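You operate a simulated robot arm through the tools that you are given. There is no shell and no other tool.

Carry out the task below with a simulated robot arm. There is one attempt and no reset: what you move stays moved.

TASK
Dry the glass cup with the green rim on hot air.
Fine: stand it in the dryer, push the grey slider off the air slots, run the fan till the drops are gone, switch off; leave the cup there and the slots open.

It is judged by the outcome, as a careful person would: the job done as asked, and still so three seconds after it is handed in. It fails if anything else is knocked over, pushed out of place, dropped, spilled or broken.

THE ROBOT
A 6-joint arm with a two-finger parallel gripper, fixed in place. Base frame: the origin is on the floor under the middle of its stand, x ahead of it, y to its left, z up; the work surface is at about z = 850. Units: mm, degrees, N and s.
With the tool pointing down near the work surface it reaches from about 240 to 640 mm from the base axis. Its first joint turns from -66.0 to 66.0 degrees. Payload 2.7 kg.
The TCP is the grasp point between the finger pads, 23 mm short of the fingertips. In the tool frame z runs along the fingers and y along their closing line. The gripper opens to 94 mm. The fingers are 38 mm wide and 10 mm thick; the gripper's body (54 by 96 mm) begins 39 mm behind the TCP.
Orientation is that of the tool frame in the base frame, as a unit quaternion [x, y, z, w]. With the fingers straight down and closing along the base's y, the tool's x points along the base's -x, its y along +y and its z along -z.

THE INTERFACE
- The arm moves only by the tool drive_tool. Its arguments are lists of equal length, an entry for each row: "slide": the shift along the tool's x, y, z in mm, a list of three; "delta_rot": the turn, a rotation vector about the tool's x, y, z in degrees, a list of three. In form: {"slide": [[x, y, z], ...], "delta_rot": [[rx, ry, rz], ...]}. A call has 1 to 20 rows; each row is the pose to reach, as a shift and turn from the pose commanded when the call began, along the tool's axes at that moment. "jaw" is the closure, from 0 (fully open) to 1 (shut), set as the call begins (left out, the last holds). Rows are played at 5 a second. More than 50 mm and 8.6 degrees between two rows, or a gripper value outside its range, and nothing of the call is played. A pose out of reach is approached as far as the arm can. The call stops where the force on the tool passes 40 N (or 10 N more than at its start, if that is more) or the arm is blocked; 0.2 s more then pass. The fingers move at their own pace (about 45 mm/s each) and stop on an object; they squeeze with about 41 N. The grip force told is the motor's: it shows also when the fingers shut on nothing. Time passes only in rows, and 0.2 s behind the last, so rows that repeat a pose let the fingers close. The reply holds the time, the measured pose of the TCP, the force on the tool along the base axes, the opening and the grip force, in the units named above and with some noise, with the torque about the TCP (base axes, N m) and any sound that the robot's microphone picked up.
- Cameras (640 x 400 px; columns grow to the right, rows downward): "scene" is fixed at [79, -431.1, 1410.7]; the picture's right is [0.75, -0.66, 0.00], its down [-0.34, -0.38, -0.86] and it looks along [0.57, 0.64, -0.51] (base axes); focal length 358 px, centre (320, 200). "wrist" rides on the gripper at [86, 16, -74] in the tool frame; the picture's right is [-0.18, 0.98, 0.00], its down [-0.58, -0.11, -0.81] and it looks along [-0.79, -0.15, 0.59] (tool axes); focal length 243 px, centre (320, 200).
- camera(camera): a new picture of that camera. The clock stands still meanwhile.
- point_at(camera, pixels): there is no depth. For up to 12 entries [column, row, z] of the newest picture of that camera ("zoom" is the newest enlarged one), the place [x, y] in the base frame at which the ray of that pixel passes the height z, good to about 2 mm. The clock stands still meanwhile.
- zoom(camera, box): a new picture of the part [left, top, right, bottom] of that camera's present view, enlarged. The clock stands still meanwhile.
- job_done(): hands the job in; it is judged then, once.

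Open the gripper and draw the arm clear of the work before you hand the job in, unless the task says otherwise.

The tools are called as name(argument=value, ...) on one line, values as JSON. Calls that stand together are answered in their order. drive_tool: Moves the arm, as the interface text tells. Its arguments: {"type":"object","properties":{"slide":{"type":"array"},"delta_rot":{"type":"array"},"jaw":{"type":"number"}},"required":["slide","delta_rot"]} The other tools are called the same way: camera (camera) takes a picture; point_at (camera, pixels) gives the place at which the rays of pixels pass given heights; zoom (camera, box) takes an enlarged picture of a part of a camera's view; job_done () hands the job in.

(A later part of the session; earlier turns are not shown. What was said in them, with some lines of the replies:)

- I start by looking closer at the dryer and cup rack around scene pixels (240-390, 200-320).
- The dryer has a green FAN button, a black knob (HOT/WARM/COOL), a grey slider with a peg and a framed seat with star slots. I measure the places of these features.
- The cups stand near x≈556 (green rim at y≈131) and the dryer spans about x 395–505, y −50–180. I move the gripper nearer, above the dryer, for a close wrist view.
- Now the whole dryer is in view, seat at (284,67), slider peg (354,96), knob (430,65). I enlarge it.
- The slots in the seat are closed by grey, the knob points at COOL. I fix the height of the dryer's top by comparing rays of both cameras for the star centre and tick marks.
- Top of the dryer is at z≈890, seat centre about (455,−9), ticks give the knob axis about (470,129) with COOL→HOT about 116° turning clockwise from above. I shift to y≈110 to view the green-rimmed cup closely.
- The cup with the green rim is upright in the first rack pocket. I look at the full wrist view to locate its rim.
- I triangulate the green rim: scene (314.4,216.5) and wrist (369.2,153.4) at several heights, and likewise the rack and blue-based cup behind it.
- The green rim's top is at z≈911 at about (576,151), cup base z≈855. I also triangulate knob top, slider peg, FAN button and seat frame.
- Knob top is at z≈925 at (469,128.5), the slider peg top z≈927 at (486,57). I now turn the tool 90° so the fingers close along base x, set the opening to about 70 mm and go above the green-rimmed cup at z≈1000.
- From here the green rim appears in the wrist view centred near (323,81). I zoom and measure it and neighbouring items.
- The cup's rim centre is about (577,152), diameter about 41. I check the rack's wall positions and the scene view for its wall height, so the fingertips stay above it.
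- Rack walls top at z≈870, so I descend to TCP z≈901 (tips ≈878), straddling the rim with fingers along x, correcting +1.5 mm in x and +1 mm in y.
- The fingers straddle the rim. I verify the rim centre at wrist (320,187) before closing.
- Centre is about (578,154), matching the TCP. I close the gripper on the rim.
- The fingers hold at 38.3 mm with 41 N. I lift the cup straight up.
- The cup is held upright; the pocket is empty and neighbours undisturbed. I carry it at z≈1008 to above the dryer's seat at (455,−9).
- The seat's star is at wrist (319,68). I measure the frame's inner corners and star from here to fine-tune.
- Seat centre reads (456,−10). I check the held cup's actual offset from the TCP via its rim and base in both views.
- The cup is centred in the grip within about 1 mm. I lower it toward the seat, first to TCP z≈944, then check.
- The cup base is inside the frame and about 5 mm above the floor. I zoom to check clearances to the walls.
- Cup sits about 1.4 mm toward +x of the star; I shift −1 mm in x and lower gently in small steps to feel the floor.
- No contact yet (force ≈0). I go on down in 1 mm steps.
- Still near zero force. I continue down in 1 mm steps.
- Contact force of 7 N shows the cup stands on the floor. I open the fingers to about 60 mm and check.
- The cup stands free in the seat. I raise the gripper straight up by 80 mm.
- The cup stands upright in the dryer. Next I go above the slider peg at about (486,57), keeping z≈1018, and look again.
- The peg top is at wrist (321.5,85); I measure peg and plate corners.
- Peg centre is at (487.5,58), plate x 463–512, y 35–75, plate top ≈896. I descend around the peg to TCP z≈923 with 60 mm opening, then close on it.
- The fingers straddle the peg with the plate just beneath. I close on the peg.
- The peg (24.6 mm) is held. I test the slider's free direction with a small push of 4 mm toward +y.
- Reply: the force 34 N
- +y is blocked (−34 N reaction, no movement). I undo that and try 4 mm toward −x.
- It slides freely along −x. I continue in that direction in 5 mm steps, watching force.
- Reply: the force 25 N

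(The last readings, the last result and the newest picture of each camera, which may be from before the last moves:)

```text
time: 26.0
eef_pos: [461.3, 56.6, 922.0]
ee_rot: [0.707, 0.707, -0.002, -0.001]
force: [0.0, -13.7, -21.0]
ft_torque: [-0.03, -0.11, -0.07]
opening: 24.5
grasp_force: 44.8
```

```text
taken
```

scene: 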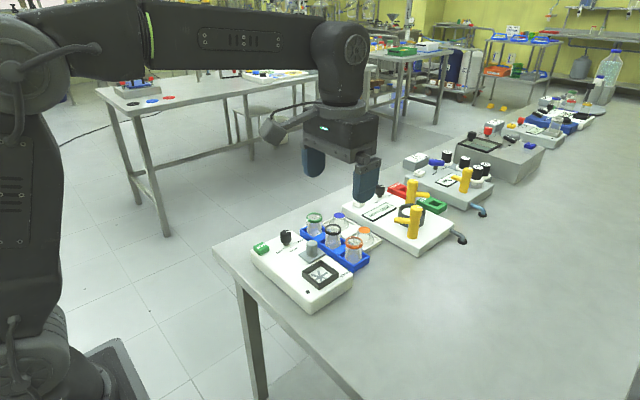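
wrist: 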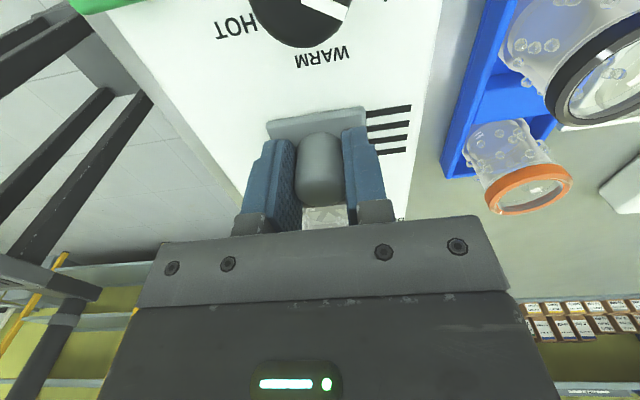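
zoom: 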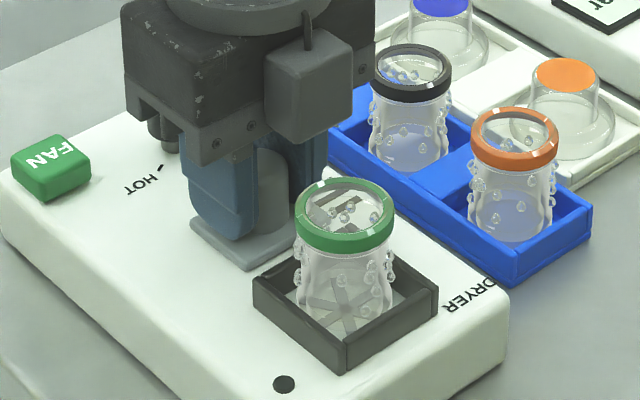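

Black air slots appear where the plate was, so −x is right. Side load has built up (z −21 N), so I loosen the fingers to about 32 mm and go on pushing with the +x finger.

drive_tool(slide=[[0, 0, 0], [0, 0, 0], [0, 0, 0]], delta_rot=[[0, 0, 0], [0, 0, 0], [0, 0, 0]], jaw=0.66)

drive_tool(slide=[[0, -5, 0], [0, -10, 0], [0, -15, 0], [0, -20, 0], [0, -20, 0]], delta_rot=[[0, 0, 0], [0, 0, 0], [0, 0, 0], [0, 0, 0], [0, 0, 0]])

camera(camera="wrist")

zoom(camera="scene", box=[260, 215, 370, 295])

```text
time: 26.8
eef_pos: [462.5, 58.5, 923.2]
ee_rot: [0.707, 0.707, 0.0, 0.001]
force: [-0.1, -0.8, -0.2]
ft_torque: [-0.04, -0.01, 0.0]
opening: 32.2
grasp_force: 0.0
```

```text
time: 28.0
eef_pos: [441.6, 57.2, 921.9]
ee_rot: [0.707, 0.707, 0.0, 0.001]
force: [0.0, 0.4, 0.0]
ft_torque: [0.02, 0.01, 0.0]
opening: 32.0
grasp_force: 0.1
```

```text
taken
```

wrist: 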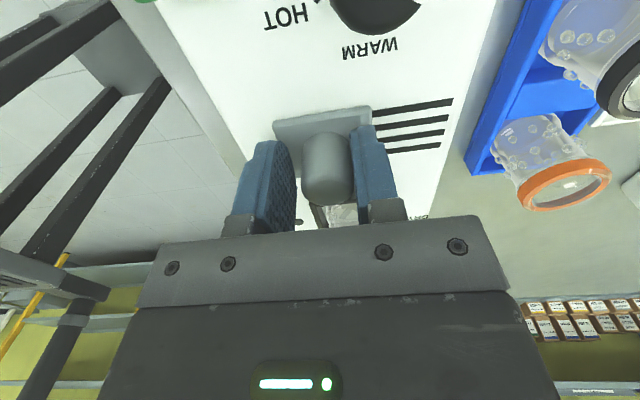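

```text
5.00 times, centred on (315, 255) of scene
```

zoom: 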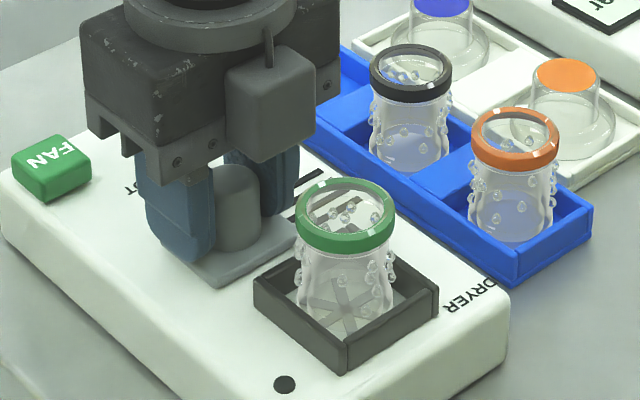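

The slots are becoming visible over about 40 mm; I push on toward −x until the end stop.

drive_tool(slide=[[0, -4, 0], [0, -8, 0], [0, -12, 0], [0, -12, 0]], delta_rot=[[0, 0, 0], [0, 0, 0], [0, 0, 0], [0, 0, 0]])

camera(camera="wrist")

```text
time: 29.0
eef_pos: [429.8, 57.4, 922.5]
ee_rot: [0.707, 0.707, 0.0, 0.0]
force: [0.4, -0.4, 1.1]
ft_torque: [0.0, 0.0, 0.0]
opening: 32.2
grasp_force: 0.3
```

```text
taken
```

wrist: 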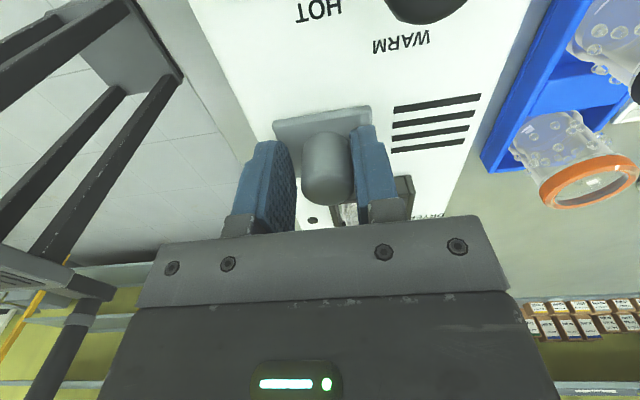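

The slots are now fully clear of the plate (gap at cols 370–393). I push a little further to find the end stop.

drive_tool(slide=[[0, -3, 0], [0, -6, 0], [0, -9, 0], [0, -9, 0]], delta_rot=[[0, 0, 0], [0, 0, 0], [0, 0, 0], [0, 0, 0]])

camera(camera="wrist")

```text
time: 30.0
eef_pos: [422.2, 57.5, 923.7]
ee_rot: [0.707, 0.707, 0.002, 0.002]
force: [20.6, -1.7, -5.9]
ft_torque: [-0.01, -0.22, 0.05]
opening: 41.2
grasp_force: 10.7
```

```text
taken
```

wrist: 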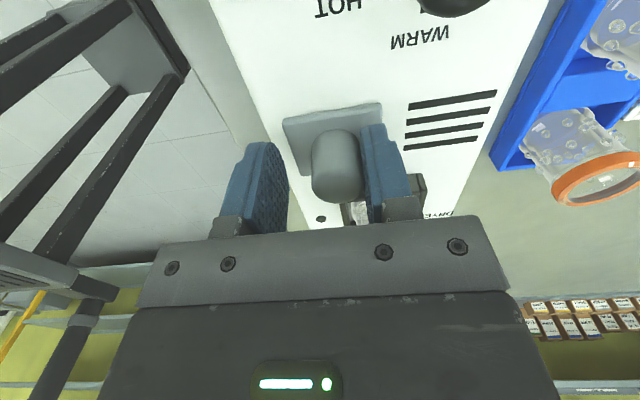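

The end stop is reached (20 N). I open the fingers to 60 mm to release without dragging, then lift.

drive_tool(slide=[[0, 4, 0], [0, 7, 0], [0, 7, 0], [0, 7, 0]], delta_rot=[[0, 0, 0], [0, 0, 0], [0, 0, 0], [0, 0, 0]], jaw=0.36)

drive_tool(slide=[[0, 0, -15], [0, 0, -40], [0, 0, -70], [0, 0, -97], [0, 0, -97]], delta_rot=[[0, 0, 0], [0, 0, 0], [0, 0, 0], [0, 0, 0], [0, 0, 0]])

camera(camera="wrist")

zoom(camera="scene", box=[250, 215, 370, 305])

```text
time: 31.0
eef_pos: [428.3, 59.2, 923.7]
ee_rot: [0.708, 0.707, -0.001, -0.001]
force: [-0.1, 0.2, -0.1]
ft_torque: [0.0, -0.04, 0.0]
opening: 60.1
grasp_force: 0.0
```

```text
time: 32.2
eef_pos: [428.2, 58.2, 1020.8]
ee_rot: [0.708, 0.707, 0.0, -0.001]
force: [-0.4, 0.1, -0.4]
ft_torque: [0.02, 0.01, 0.01]
opening: 60.1
grasp_force: 0.1
```

```text
taken
```

wrist: 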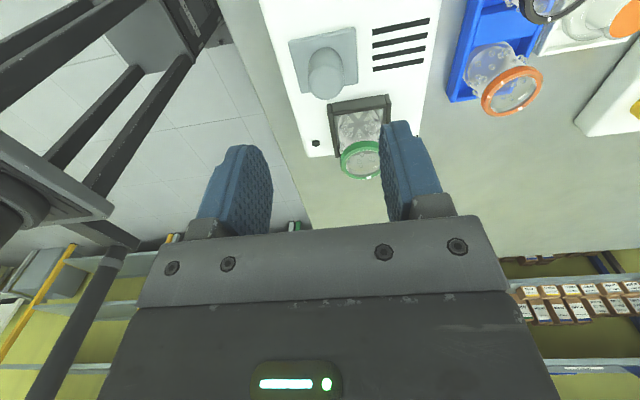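

```text
4.44 times, centred on (310, 260) of scene
```

zoom: 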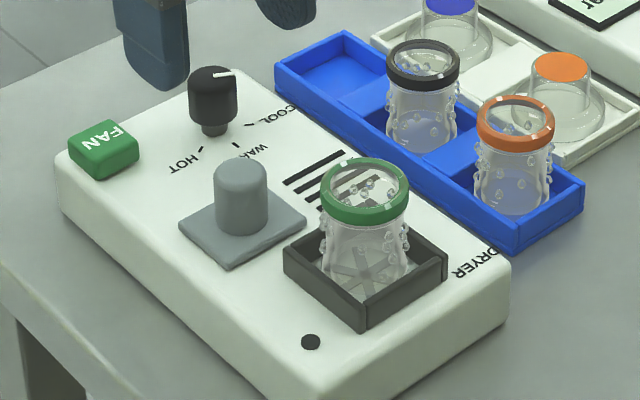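

Slots are open and the cup is undisturbed. Now the knob: I go above it at (469,128.5), turning the tool from +90° to −30° so that I can later turn +116° clockwise from COOL to HOT.

drive_tool(slide=[[5, 3, 1], [9, 5, 3], [14, 8, 4], [19, 11, 5], [23, 14, 7], [28, 16, 8], [33, 19, 9], [37, 22, 11], [42, 24, 12], [47, 27, 13], [52, 30, 15], [56, 33, 16], [61, 35, 17], [66, 38, 19], [70, 41, 20], [70, 41, 20]], delta_rot=[[0, 0, -8], [0, 0, -16], [0, 0, -24], [0, 0, -32], [0, 0, -40], [0, 0, -48], [0, 0, -56], [0, 0, -64], [0, 0, -72], [0, 0, -80], [0, 0, -88], [0, 0, -96], [0, 0, -104], [0, 0, -112], [0, 0, -120], [0, 0, -120]])

camera(camera="wrist")

zoom(camera="scene", box=[240, 200, 340, 270])

```text
time: 35.6
eef_pos: [469.5, 127.3, 999.2]
ee_rot: [-0.259, 0.966, 0.0, 0.0]
force: [0.7, 0.3, -0.1]
ft_torque: [0.04, 0.02, 0.01]
opening: 60.1
grasp_force: 0.0
```

```text
taken
```

wrist: 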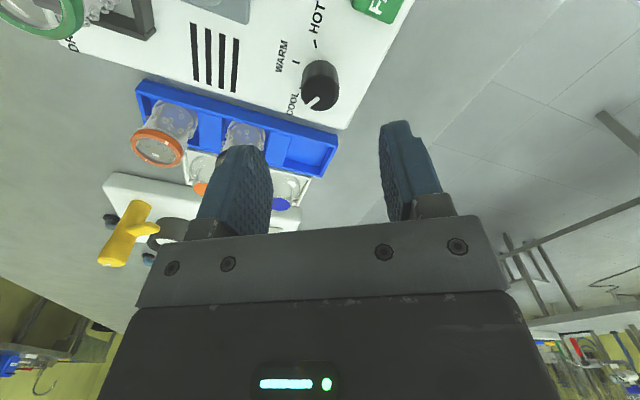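

```text
5.71 times, centred on (290, 235) of scene
```

zoom: 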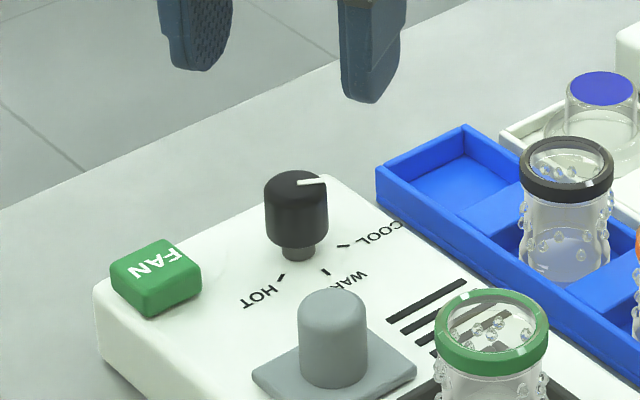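

The knob appears at wrist (320,87). I zoom there and measure the top face centre and the pointer.

zoom(camera="wrist", box=[270, 20, 366, 110])

point_at(camera="wrist", pixels=[[320, 96, 925], [320, 90, 925], [313, 104, 925], [302, 95, 925], [339, 95, 925]])

```text
4.44 times, centred on (318, 65) of wrist
```

zoom: 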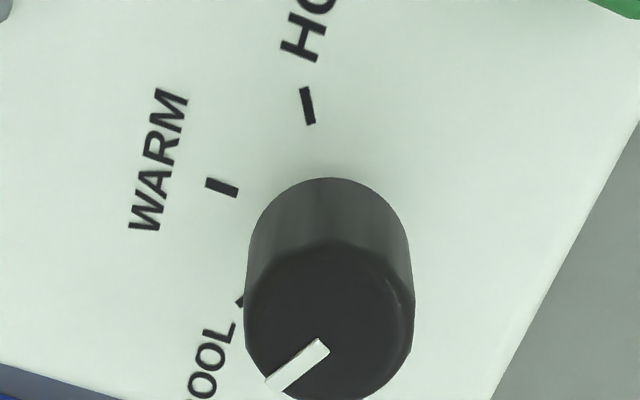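

```text
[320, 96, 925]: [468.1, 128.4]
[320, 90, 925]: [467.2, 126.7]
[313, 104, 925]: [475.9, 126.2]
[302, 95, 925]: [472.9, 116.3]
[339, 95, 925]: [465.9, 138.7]
```

I measure the pointer's ends to find its present angle relative to the ticks.

point_at(camera="wrist", pixels=[[306.6, 107.2, 925], [319, 97.6, 925], [320.3, 92, 925], [300, 87.5, 890], [296, 62, 890], [315, 44, 890], [315.4, 47.5, 890], [314.3, 39.5, 890]])

point_at(camera="scene", pixels=[[286, 232.5, 925], [290.5, 232.2, 925], [286.5, 232.5, 925], [286, 235.5, 925]])

zoom(camera="scene", box=[275, 220, 307, 245])

```text
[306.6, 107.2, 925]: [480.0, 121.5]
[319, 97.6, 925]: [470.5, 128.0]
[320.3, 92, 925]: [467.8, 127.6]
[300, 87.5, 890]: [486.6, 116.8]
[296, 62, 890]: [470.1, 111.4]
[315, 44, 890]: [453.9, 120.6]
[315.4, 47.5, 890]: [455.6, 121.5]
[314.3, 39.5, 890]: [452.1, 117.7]
```

```text
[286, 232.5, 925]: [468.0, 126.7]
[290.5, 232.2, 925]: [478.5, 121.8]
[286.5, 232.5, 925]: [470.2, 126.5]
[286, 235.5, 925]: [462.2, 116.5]
```

```text
16.00 times, centred on (291, 232) of scene
```

zoom: 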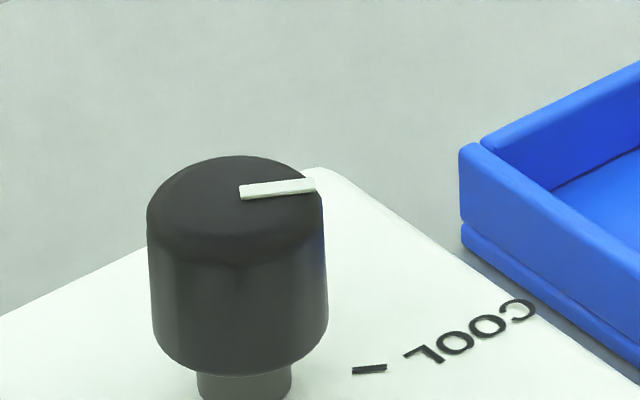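

Pointer direction is about −34° (COOL), HOT tick at about −150°, axis (470,128.6): a 120° turn. I descend over the knob to TCP z≈920 with fingers at 60 mm.

drive_tool(slide=[[-0.9, 0.9, 25], [-0.9, 0.9, 50], [-0.9, 0.9, 68], [-0.9, 0.9, 79], [-0.9, 0.9, 79]], delta_rot=[[0, 0, 0], [0, 0, 0], [0, 0, 0], [0, 0, 0], [0, 0, 0]])

camera(camera="wrist")

```text
time: 36.8
eef_pos: [467.6, 129.4, 920.1]
ee_rot: [-0.259, 0.966, 0.0, 0.001]
force: [0.0, -0.8, 0.1]
ft_torque: [0.01, 0.01, 0.03]
opening: 60.3
grasp_force: 0.1
```

```text
taken
```

wrist: 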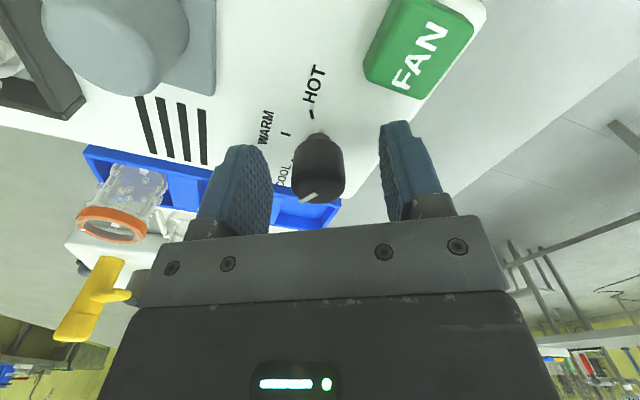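

The knob sits between the fingers. I close on it.

drive_tool(slide=[[0, 0, 0], [0, 0, 0], [0, 0, 0], [0, 0, 0], [0, 0, 0]], delta_rot=[[0, 0, 0], [0, 0, 0], [0, 0, 0], [0, 0, 0], [0, 0, 0]], jaw=1.0)

```text
time: 38.0
eef_pos: [469.8, 127.2, 919.9]
ee_rot: [-0.259, 0.966, -0.001, 0.001]
force: [6.2, -9.2, -3.9]
ft_torque: [-0.1, -0.31, -0.03]
opening: 25.5
grasp_force: 45.2
```

Held at 25.5 mm with a slight side load (≈11 N), so I shift 1 mm back along the closing line and turn a first 24° clockwise.

drive_tool(slide=[[0, -1, 0], [0, -1, 0], [0, -1, 0], [0, -1, 0], [0, -1, 0]], delta_rot=[[0, 0, 0], [0, 0, 8], [0, 0, 16], [0, 0, 24], [0, 0, 24]])

zoom(camera="scene", box=[250, 205, 330, 265])

```text
time: 39.2
eef_pos: [469.6, 127.6, 920.9]
ee_rot: [-0.052, 0.999, 0.0, -0.003]
force: [-18.0, -1.7, 10.6]
ft_torque: [-0.08, 0.53, 0.02]
opening: 25.4
grasp_force: 44.7
```

```text
6.67 times, centred on (290, 235) of scene
```

zoom: 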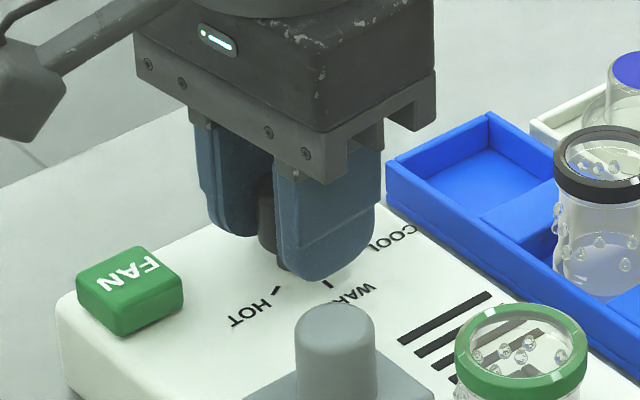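

Turning works; a side load of −18 N in x and +11 N in z arose, so I shift −2 mm in x and 1 mm up, then turn another 24°.

drive_tool(slide=[[2, 0.2, -1], [2, 0.2, -1], [2, 0.2, -1], [2, 0.2, -1], [2, 0.2, -1]], delta_rot=[[0, 0, 0], [0, 0, 8], [0, 0, 16], [0, 0, 24], [0, 0, 24]])

```text
time: 40.4
eef_pos: [468.5, 128.3, 920.4]
ee_rot: [0.158, 0.987, 0.0, 0.0]
force: [6.2, 3.2, -25.6]
ft_torque: [-0.19, -0.6, -0.03]
opening: 25.3
grasp_force: 44.8
```

Now z reads −26 N; I lower 0.7 mm and recentre slightly, then turn another 24°.

drive_tool(slide=[[-0.4, 0.4, 0.7], [-0.4, 0.4, 0.7], [-0.4, 0.4, 0.7], [-0.4, 0.4, 0.7], [-0.4, 0.4, 0.7]], delta_rot=[[0, 0, 0], [0, 0, 8], [0, 0, 16], [0, 0, 24], [0, 0, 24]])

```text
time: 41.6
eef_pos: [470.1, 128.6, 920.1]
ee_rot: [0.359, 0.933, 0.0, 0.0]
force: [1.8, 2.0, -12.7]
ft_torque: [0.6, 0.6, 0.0]
opening: 25.3
grasp_force: 45.3
```

Load is down to 13 N; 72° done. I turn another 24° with a 0.3 mm lowering.

drive_tool(slide=[[0, 0, 0.3], [0, 0, 0.3], [0, 0, 0.3], [0, 0, 0.3], [0, 0, 0.3]], delta_rot=[[0, 0, 0], [0, 0, 8], [0, 0, 16], [0, 0, 24], [0, 0, 24]])

```text
time: 42.8
eef_pos: [469.0, 128.8, 920.1]
ee_rot: [0.545, 0.838, 0.001, 0.0]
force: [6.7, 8.8, -10.3]
ft_torque: [-0.12, -0.33, 0.0]
opening: 25.4
grasp_force: 44.5
```

96° done. I recentre about 1 mm and turn the remaining 24° slowly.

drive_tool(slide=[[0.5, 0.8, 0.2], [0.5, 0.8, 0.2], [0.5, 0.8, 0.2], [0.5, 0.8, 0.2], [0.5, 0.8, 0.2], [0.5, 0.8, 0.2]], delta_rot=[[0, 0, 0], [0, 0, 7], [0, 0, 14], [0, 0, 20], [0, 0, 24], [0, 0, 24]])

camera(camera="wrist")

zoom(camera="scene", box=[250, 205, 330, 265])

```text
time: 44.2
eef_pos: [469.3, 129.1, 920.9]
ee_rot: [0.708, 0.706, 0.001, 0.0]
force: [7.4, 2.8, 0.0]
ft_torque: [-0.85, -0.06, 0.02]
opening: 25.5
grasp_force: 45.4
```

```text
taken
```

wrist: 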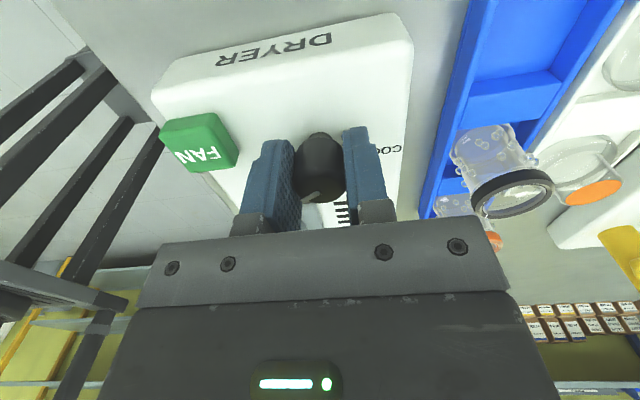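

```text
6.67 times, centred on (290, 235) of scene
```

zoom: 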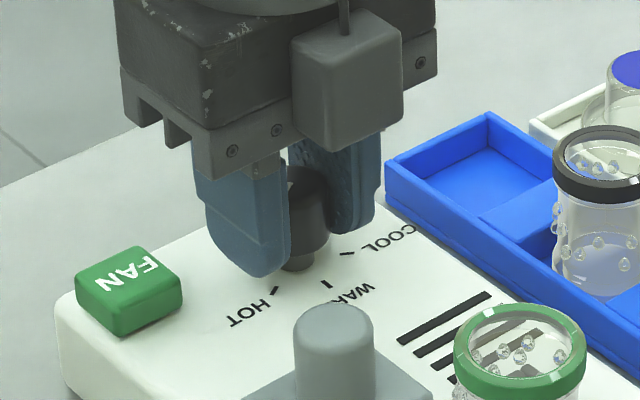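

The pointer turned along with the gripper (120°). I open the fingers and lift off to inspect it.

drive_tool(slide=[[0, 0, 0], [0, 0, 0], [0, 0, 0], [0, 0, 0]], delta_rot=[[0, 0, 0], [0, 0, 0], [0, 0, 0], [0, 0, 0]], jaw=0.36)

drive_tool(slide=[[0, 0, -15], [0, 0, -40], [0, 0, -70], [0, 0, -90], [0, 0, -90]], delta_rot=[[0, 0, 0], [0, 0, 0], [0, 0, 0], [0, 0, 0], [0, 0, 0]])

camera(camera="wrist")

zoom(camera="scene", box=[260, 215, 324, 255])

zoom(camera="wrist", box=[270, 20, 366, 110])

```text
time: 45.2
eef_pos: [468.9, 128.2, 919.8]
ee_rot: [0.707, 0.707, 0.0, 0.0]
force: [0.3, -0.6, 0.2]
ft_torque: [0.0, -0.01, -0.04]
opening: 60.4
grasp_force: 0.0
```

```text
time: 46.4
eef_pos: [469.8, 129.9, 1010.2]
ee_rot: [0.707, 0.707, -0.001, 0.0]
force: [1.1, 0.4, -0.5]
ft_torque: [-0.04, 0.04, 0.01]
opening: 60.2
grasp_force: 0.2
```

```text
taken
```

wrist: 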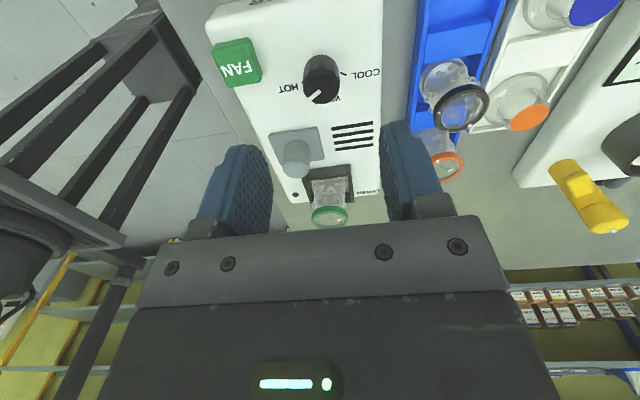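

```text
10.00 times, centred on (292, 235) of scene
```

zoom: 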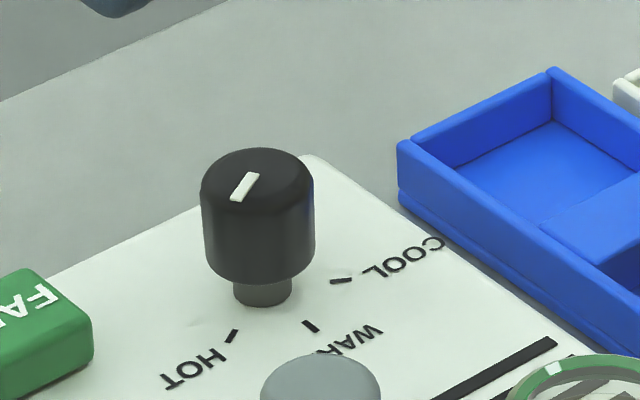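

```text
4.44 times, centred on (318, 65) of wrist
```

zoom: 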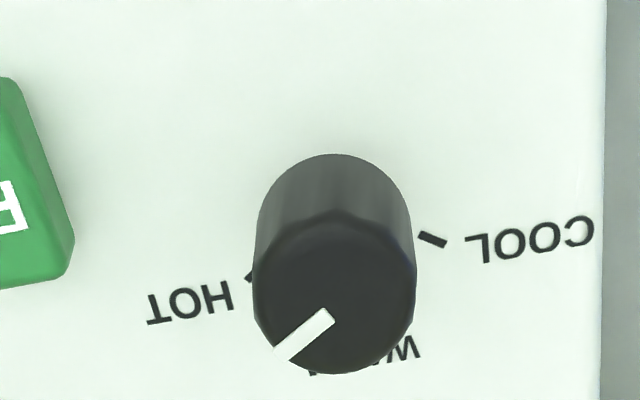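

The pointer looks parallel to the HOT tick. I verify numerically.

point_at(camera="wrist", pixels=[[320.2, 90.8, 925], [309.2, 99.2, 925], [303.5, 81.5, 890], [341, 73.2, 890], [346.3, 74.8, 890]])

point_at(camera="scene", pixels=[[285.4, 232.6, 925], [283.8, 234.8, 925], [283.8, 248, 890], [282.8, 249.3, 890]])

```text
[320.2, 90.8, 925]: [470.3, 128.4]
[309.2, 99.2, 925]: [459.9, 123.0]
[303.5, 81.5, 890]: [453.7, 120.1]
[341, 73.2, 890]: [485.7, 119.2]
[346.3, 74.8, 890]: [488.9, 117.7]
```

```text
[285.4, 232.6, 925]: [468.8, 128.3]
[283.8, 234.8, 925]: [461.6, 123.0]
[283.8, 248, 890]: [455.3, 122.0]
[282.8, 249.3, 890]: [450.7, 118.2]
```

Pointer is at −152.6°, matching the HOT tick (−152.7°). Now I measure the FAN button: zoom scene and wrist around it.

zoom(camera="scene", box=[240, 225, 304, 265])

zoom(camera="wrist", box=[190, 20, 286, 110])

```text
10.00 times, centred on (272, 245) of scene
```

zoom: 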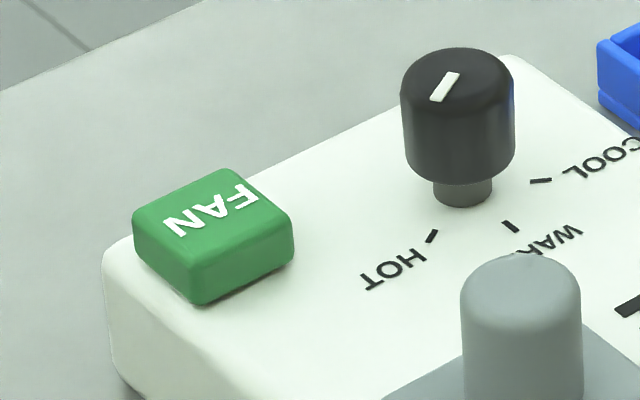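

```text
4.44 times, centred on (238, 65) of wrist
```

zoom: 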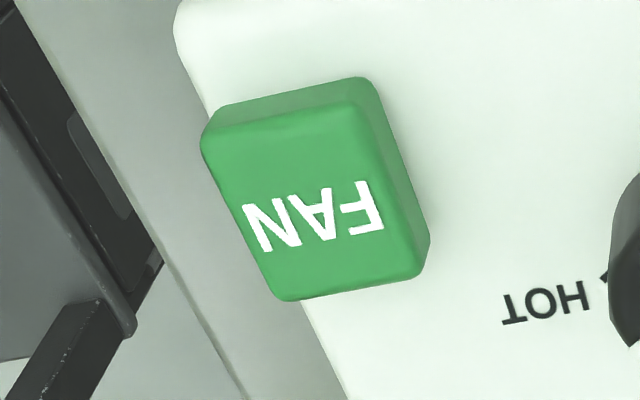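

point_at(camera="scene", pixels=[[261.2, 246.5, 895], [261.2, 246.5, 900], [261.2, 246.5, 905], [261.2, 246.5, 910]])

point_at(camera="wrist", pixels=[[237.1, 65.5, 895], [237.1, 65.5, 900], [237.1, 65.5, 905], [237.1, 65.5, 910], [212.1, 50.4, 903], [245.9, 44.8, 903], [261.6, 79.6, 903], [229, 87.5, 903]])

```text
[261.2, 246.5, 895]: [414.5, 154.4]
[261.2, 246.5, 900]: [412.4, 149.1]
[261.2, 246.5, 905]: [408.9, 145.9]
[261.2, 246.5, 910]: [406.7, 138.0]
```

```text
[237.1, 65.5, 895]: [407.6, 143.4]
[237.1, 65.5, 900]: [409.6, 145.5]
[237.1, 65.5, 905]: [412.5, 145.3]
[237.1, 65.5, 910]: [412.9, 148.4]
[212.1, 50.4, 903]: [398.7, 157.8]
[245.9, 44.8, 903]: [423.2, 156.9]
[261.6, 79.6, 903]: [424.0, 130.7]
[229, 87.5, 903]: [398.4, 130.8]
```

FAN button's top is at z≈903, centre (411,145.5), about 26 mm square. I close the fingers and move above it at TCP z≈960.

drive_tool(slide=[[4, -15, 0], [8, -30, 0], [12, -45, 10], [15.5, -58.8, 30], [15.5, -58.8, 50], [15.5, -58.8, 50]], delta_rot=[[0, 0, 0], [0, 0, 0], [0, 0, 0], [0, 0, 0], [0, 0, 0], [0, 0, 0]], jaw=1.0)

camera(camera="wrist")

zoom(camera="scene", box=[220, 190, 340, 270])

```text
time: 47.8
eef_pos: [410.2, 144.8, 961.3]
ee_rot: [0.707, 0.707, 0.0, 0.0]
force: [-0.2, 0.1, -1.8]
ft_torque: [-0.02, 0.0, -0.02]
opening: 0.0
grasp_force: 40.9
```

```text
taken
```

wrist: 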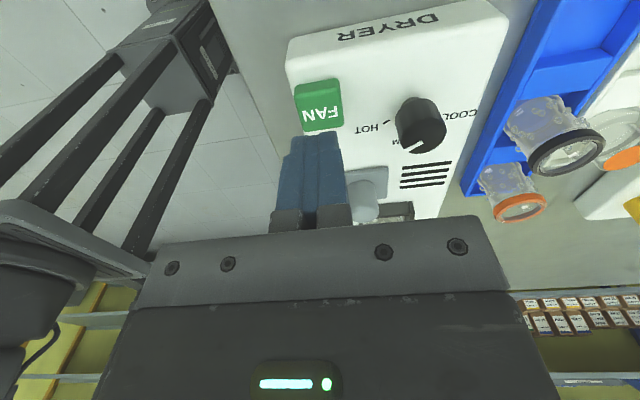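

```text
5.00 times, centred on (280, 230) of scene
```

zoom: 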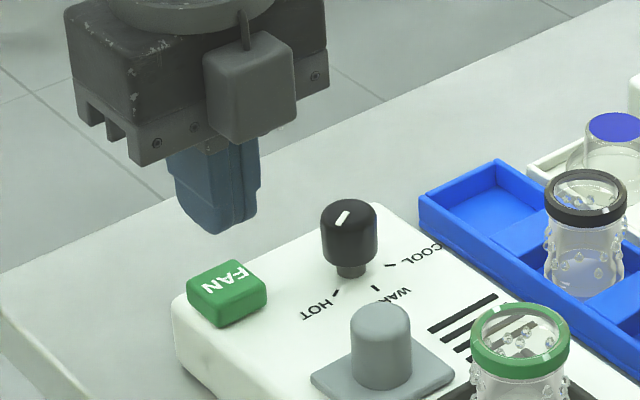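

I press the button down in small steps and listen for sound.

drive_tool(slide=[[0, 0, 20], [0, 0, 30], [0, 0, 34], [0, 0, 36], [0, 0, 38]], delta_rot=[[0, 0, 0], [0, 0, 0], [0, 0, 0], [0, 0, 0], [0, 0, 0]])

```text
time: 49.0
eef_pos: [410.8, 144.1, 924.0]
ee_rot: [0.707, 0.707, 0.001, 0.001]
force: [0.4, -1.0, 2.4]
ft_torque: [-0.03, 0.0, 0.0]
opening: 0.1
grasp_force: 40.9
heard: click
```

A click was heard at slight force. I raise the fingers off the button and check the lamp.

drive_tool(slide=[[0, 0, -6], [0, 0, -14], [0, 0, -24], [0, 0, -24]], delta_rot=[[0, 0, 0], [0, 0, 0], [0, 0, 0], [0, 0, 0]])

zoom(camera="scene", box=[240, 215, 370, 305])

zoom(camera="scene", box=[300, 240, 364, 285])

```text
time: 50.0
eef_pos: [411.2, 144.9, 947.1]
ee_rot: [0.708, 0.706, 0.0, 0.0]
force: [0.0, 0.5, 0.0]
ft_torque: [0.01, -0.01, -0.04]
opening: 0.0
grasp_force: 40.9
```

```text
4.44 times, centred on (305, 260) of scene
```

zoom: 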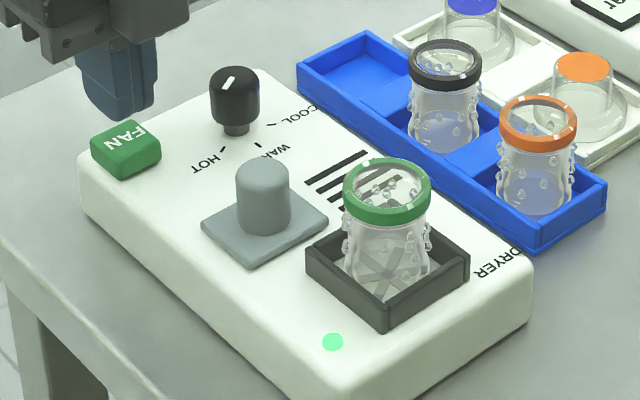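

```text
8.89 times, centred on (332, 262) of scene
```

zoom: 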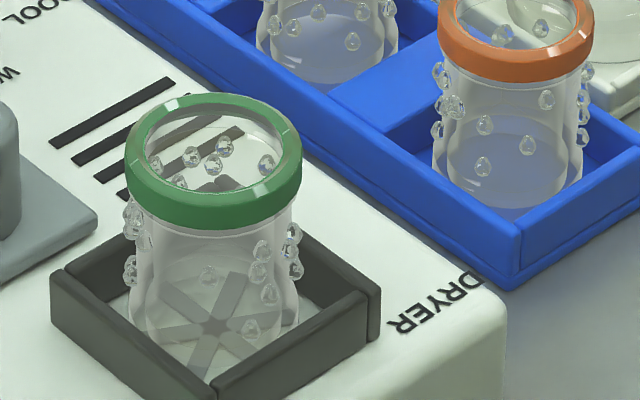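

The lamp is lit green: the fan runs. I wait 4 s holding still and check the drops.

drive_tool(slide=[[0, 0, 0], [0, 0, 0], [0, 0, 0], [0, 0, 0], [0, 0, 0], [0, 0, 0], [0, 0, 0], [0, 0, 0], [0, 0, 0], [0, 0, 0], [0, 0, 0], [0, 0, 0], [0, 0, 0], [0, 0, 0], [0, 0, 0], [0, 0, 0], [0, 0, 0], [0, 0, 0], [0, 0, 0], [0, 0, 0]], delta_rot=[[0, 0, 0], [0, 0, 0], [0, 0, 0], [0, 0, 0], [0, 0, 0], [0, 0, 0], [0, 0, 0], [0, 0, 0], [0, 0, 0], [0, 0, 0], [0, 0, 0], [0, 0, 0], [0, 0, 0], [0, 0, 0], [0, 0, 0], [0, 0, 0], [0, 0, 0], [0, 0, 0], [0, 0, 0], [0, 0, 0]])

zoom(camera="scene", box=[300, 240, 364, 285])

```text
time: 54.2
eef_pos: [411.3, 146.1, 946.6]
ee_rot: [0.708, 0.706, 0.001, 0.0]
force: [0.0, 0.2, 0.2]
ft_torque: [-0.01, 0.0, 0.03]
opening: 0.1
grasp_force: 40.8
```

```text
8.89 times, centred on (332, 262) of scene
```

zoom: 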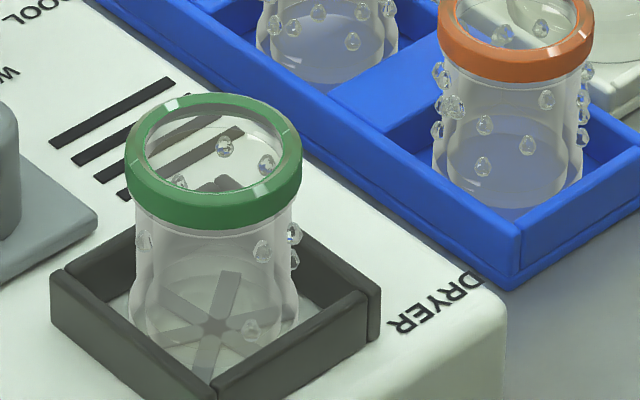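

Drops are disappearing (about seven left visible). I wait another 4 s.

drive_tool(slide=[[0, 0, 0], [0, 0, 0], [0, 0, 0], [0, 0, 0], [0, 0, 0], [0, 0, 0], [0, 0, 0], [0, 0, 0], [0, 0, 0], [0, 0, 0], [0, 0, 0], [0, 0, 0], [0, 0, 0], [0, 0, 0], [0, 0, 0], [0, 0, 0], [0, 0, 0], [0, 0, 0], [0, 0, 0], [0, 0, 0]], delta_rot=[[0, 0, 0], [0, 0, 0], [0, 0, 0], [0, 0, 0], [0, 0, 0], [0, 0, 0], [0, 0, 0], [0, 0, 0], [0, 0, 0], [0, 0, 0], [0, 0, 0], [0, 0, 0], [0, 0, 0], [0, 0, 0], [0, 0, 0], [0, 0, 0], [0, 0, 0], [0, 0, 0], [0, 0, 0], [0, 0, 0]])

zoom(camera="scene", box=[300, 240, 364, 285])

```text
time: 58.4
eef_pos: [410.2, 144.2, 947.5]
ee_rot: [0.707, 0.707, 0.0, 0.0]
force: [0.1, -0.9, 0.1]
ft_torque: [-0.01, -0.02, 0.0]
opening: 0.1
grasp_force: 41.5
```

```text
8.89 times, centred on (332, 262) of scene
```

zoom: 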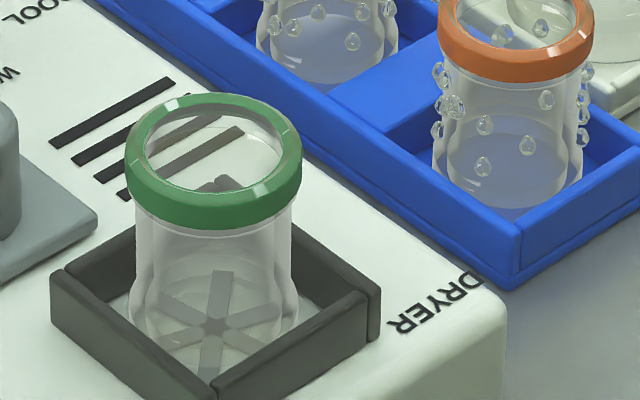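

From this side no drops remain. I check the other side of the cup with the wrist camera before switching off.

camera(camera="wrist")

zoom(camera="wrist", box=[330, 130, 450, 230])

```text
taken
```

wrist: 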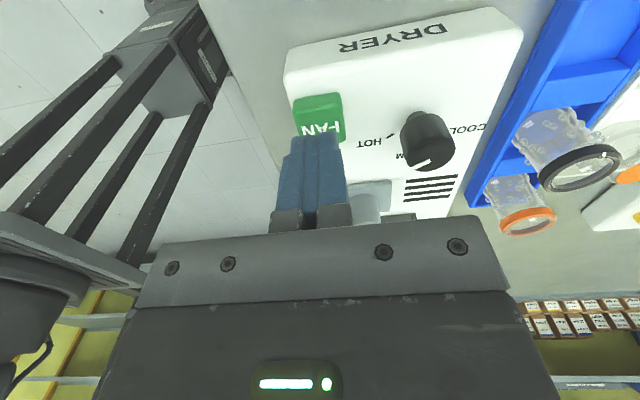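

```text
4.00 times, centred on (390, 180) of wrist
```

zoom: 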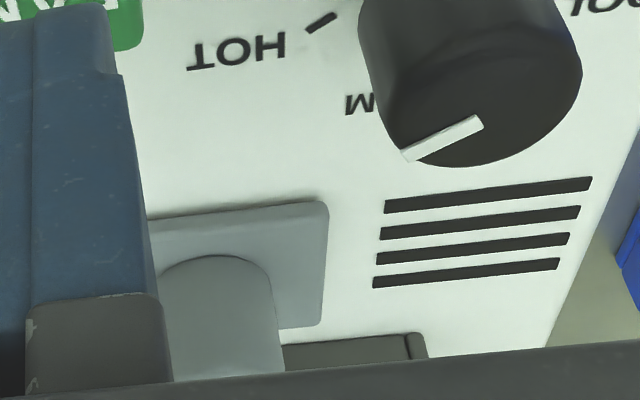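

The gripper hides the cup here. I raise 70 mm to see the cup's far side while the fan runs a little longer.

drive_tool(slide=[[0, 0, -25], [0, 0, -50], [0, 0, -75], [0, 0, -75]], delta_rot=[[0, 0, 0], [0, 0, 0], [0, 0, 0], [0, 0, 0]])

camera(camera="wrist")

zoom(camera="wrist", box=[330, 130, 450, 230])

zoom(camera="scene", box=[310, 245, 350, 280])

```text
time: 59.4
eef_pos: [411.3, 144.8, 1021.3]
ee_rot: [0.707, 0.707, 0.001, 0.0]
force: [-0.4, 0.3, -0.7]
ft_torque: [-0.03, 0.02, -0.03]
opening: 0.0
grasp_force: 40.7
```

```text
taken
```

wrist: 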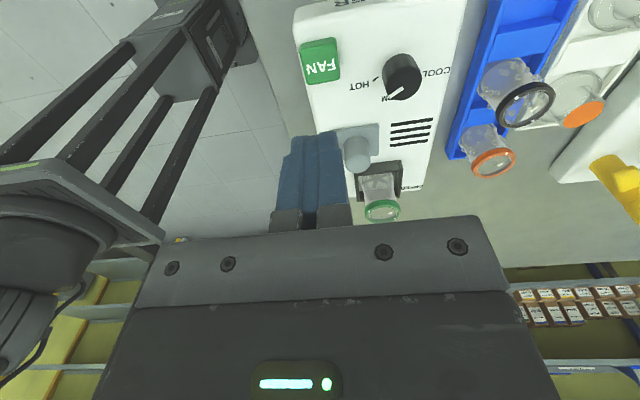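

```text
4.00 times, centred on (390, 180) of wrist
```

zoom: 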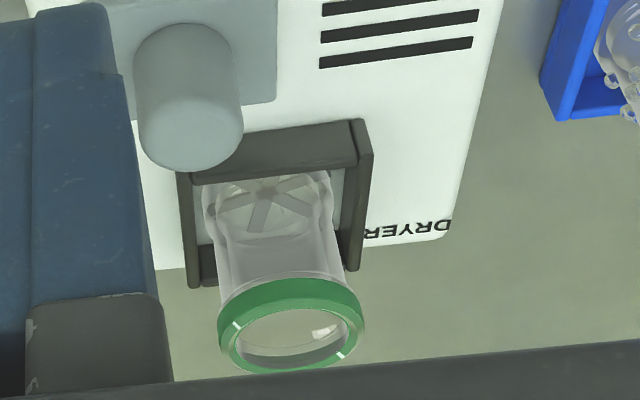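

```text
11.43 times, centred on (330, 262) of scene
```

zoom: 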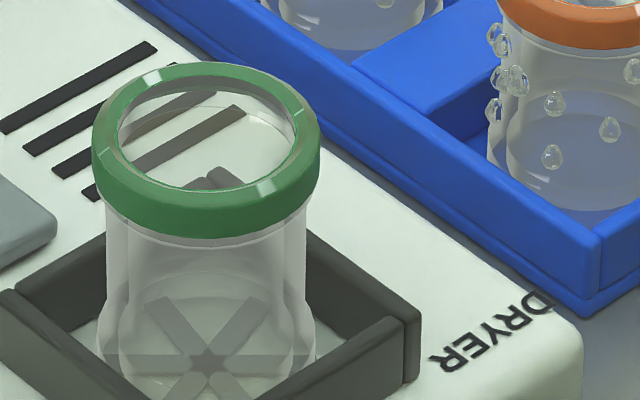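

No drops are left on either side. I press the FAN button again to switch off.

drive_tool(slide=[[0, 0, 30], [0, 0, 60], [0, 0, 80], [0, 0, 90], [0, 0, 94], [0, 0, 97], [0, 0, 99]], delta_rot=[[0, 0, 0], [0, 0, 0], [0, 0, 0], [0, 0, 0], [0, 0, 0], [0, 0, 0], [0, 0, 0]])

```text
time: 61.0
eef_pos: [411.4, 145.0, 923.0]
ee_rot: [0.707, 0.707, 0.001, 0.001]
force: [1.5, 0.2, 2.8]
ft_torque: [-0.02, -0.03, -0.01]
opening: 0.0
grasp_force: 41.2
heard: click
```

A click was heard. I raise the fingers clear and check the lamp.

drive_tool(slide=[[0, 0, -8], [0, 0, -25], [0, 0, -55], [0, 0, -90], [0, 0, -90]], delta_rot=[[0, 0, 0], [0, 0, 0], [0, 0, 0], [0, 0, 0], [0, 0, 0]])

zoom(camera="scene", box=[240, 215, 370, 305])

```text
time: 62.2
eef_pos: [408.9, 144.5, 1012.9]
ee_rot: [0.707, 0.707, 0.0, 0.0]
force: [1.2, 0.0, -0.8]
ft_torque: [0.0, -0.02, -0.01]
opening: 0.0
grasp_force: 40.7
```

```text
4.44 times, centred on (305, 260) of scene
```

zoom: 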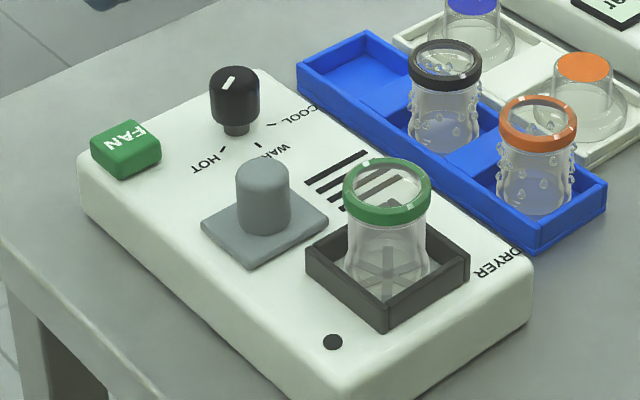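

The lamp is dark, the cup stands dry, slots open. I open the gripper and draw the arm up and clear.

drive_tool(slide=[[0, 0, -30], [0, 0, -65], [0, 0, -100], [0, 0, -130], [0, 0, -130]], delta_rot=[[0, 0, 0], [0, 0, 0], [0, 0, 0], [0, 0, 0], [0, 0, 0]], jaw=0.0)

camera(camera="scene")

zoom(camera="scene", box=[240, 205, 400, 305])

```text
time: 63.4
eef_pos: [409.2, 144.5, 1142.8]
ee_rot: [0.708, 0.707, 0.001, 0.0]
force: [0.0, 0.2, 0.3]
ft_torque: [0.01, 0.01, 0.02]
opening: 94.3
grasp_force: 0.0
```

```text
taken
```

scene: 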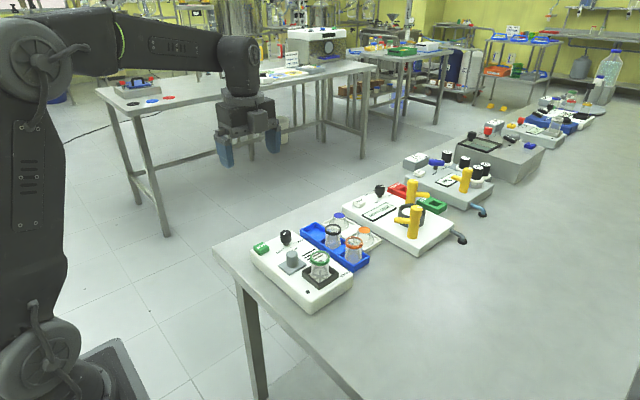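

```text
4.00 times, centred on (320, 255) of scene
```

zoom: 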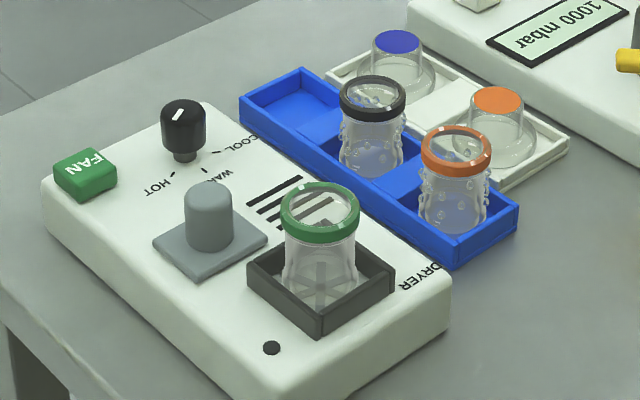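

The final view shows the green-rimmed cup dry and upright in the dryer, slots open, knob on HOT, lamp off, other cups untouched, and the arm clear with the gripper open. I hand the job in.

job_done()

```text
The job is handed in.
```

The green-rimmed cup is dry and standing upright in the dryer, and I've handed the job in.

- **Heat:** the knob was on COOL, so I turned it to HOT. It is still on HOT.
- **Slots:** I pushed the grey slider off the air slots as far as it goes, and they stay fully open.
- **Fan:** it ran for about 11 seconds. I checked both sides of the cup for drops and found none, then switched the fan off. The lamp is dark.
- **Everything else:** the other cups and trays are where they were. The gripper is open and the arm is clear of the work.
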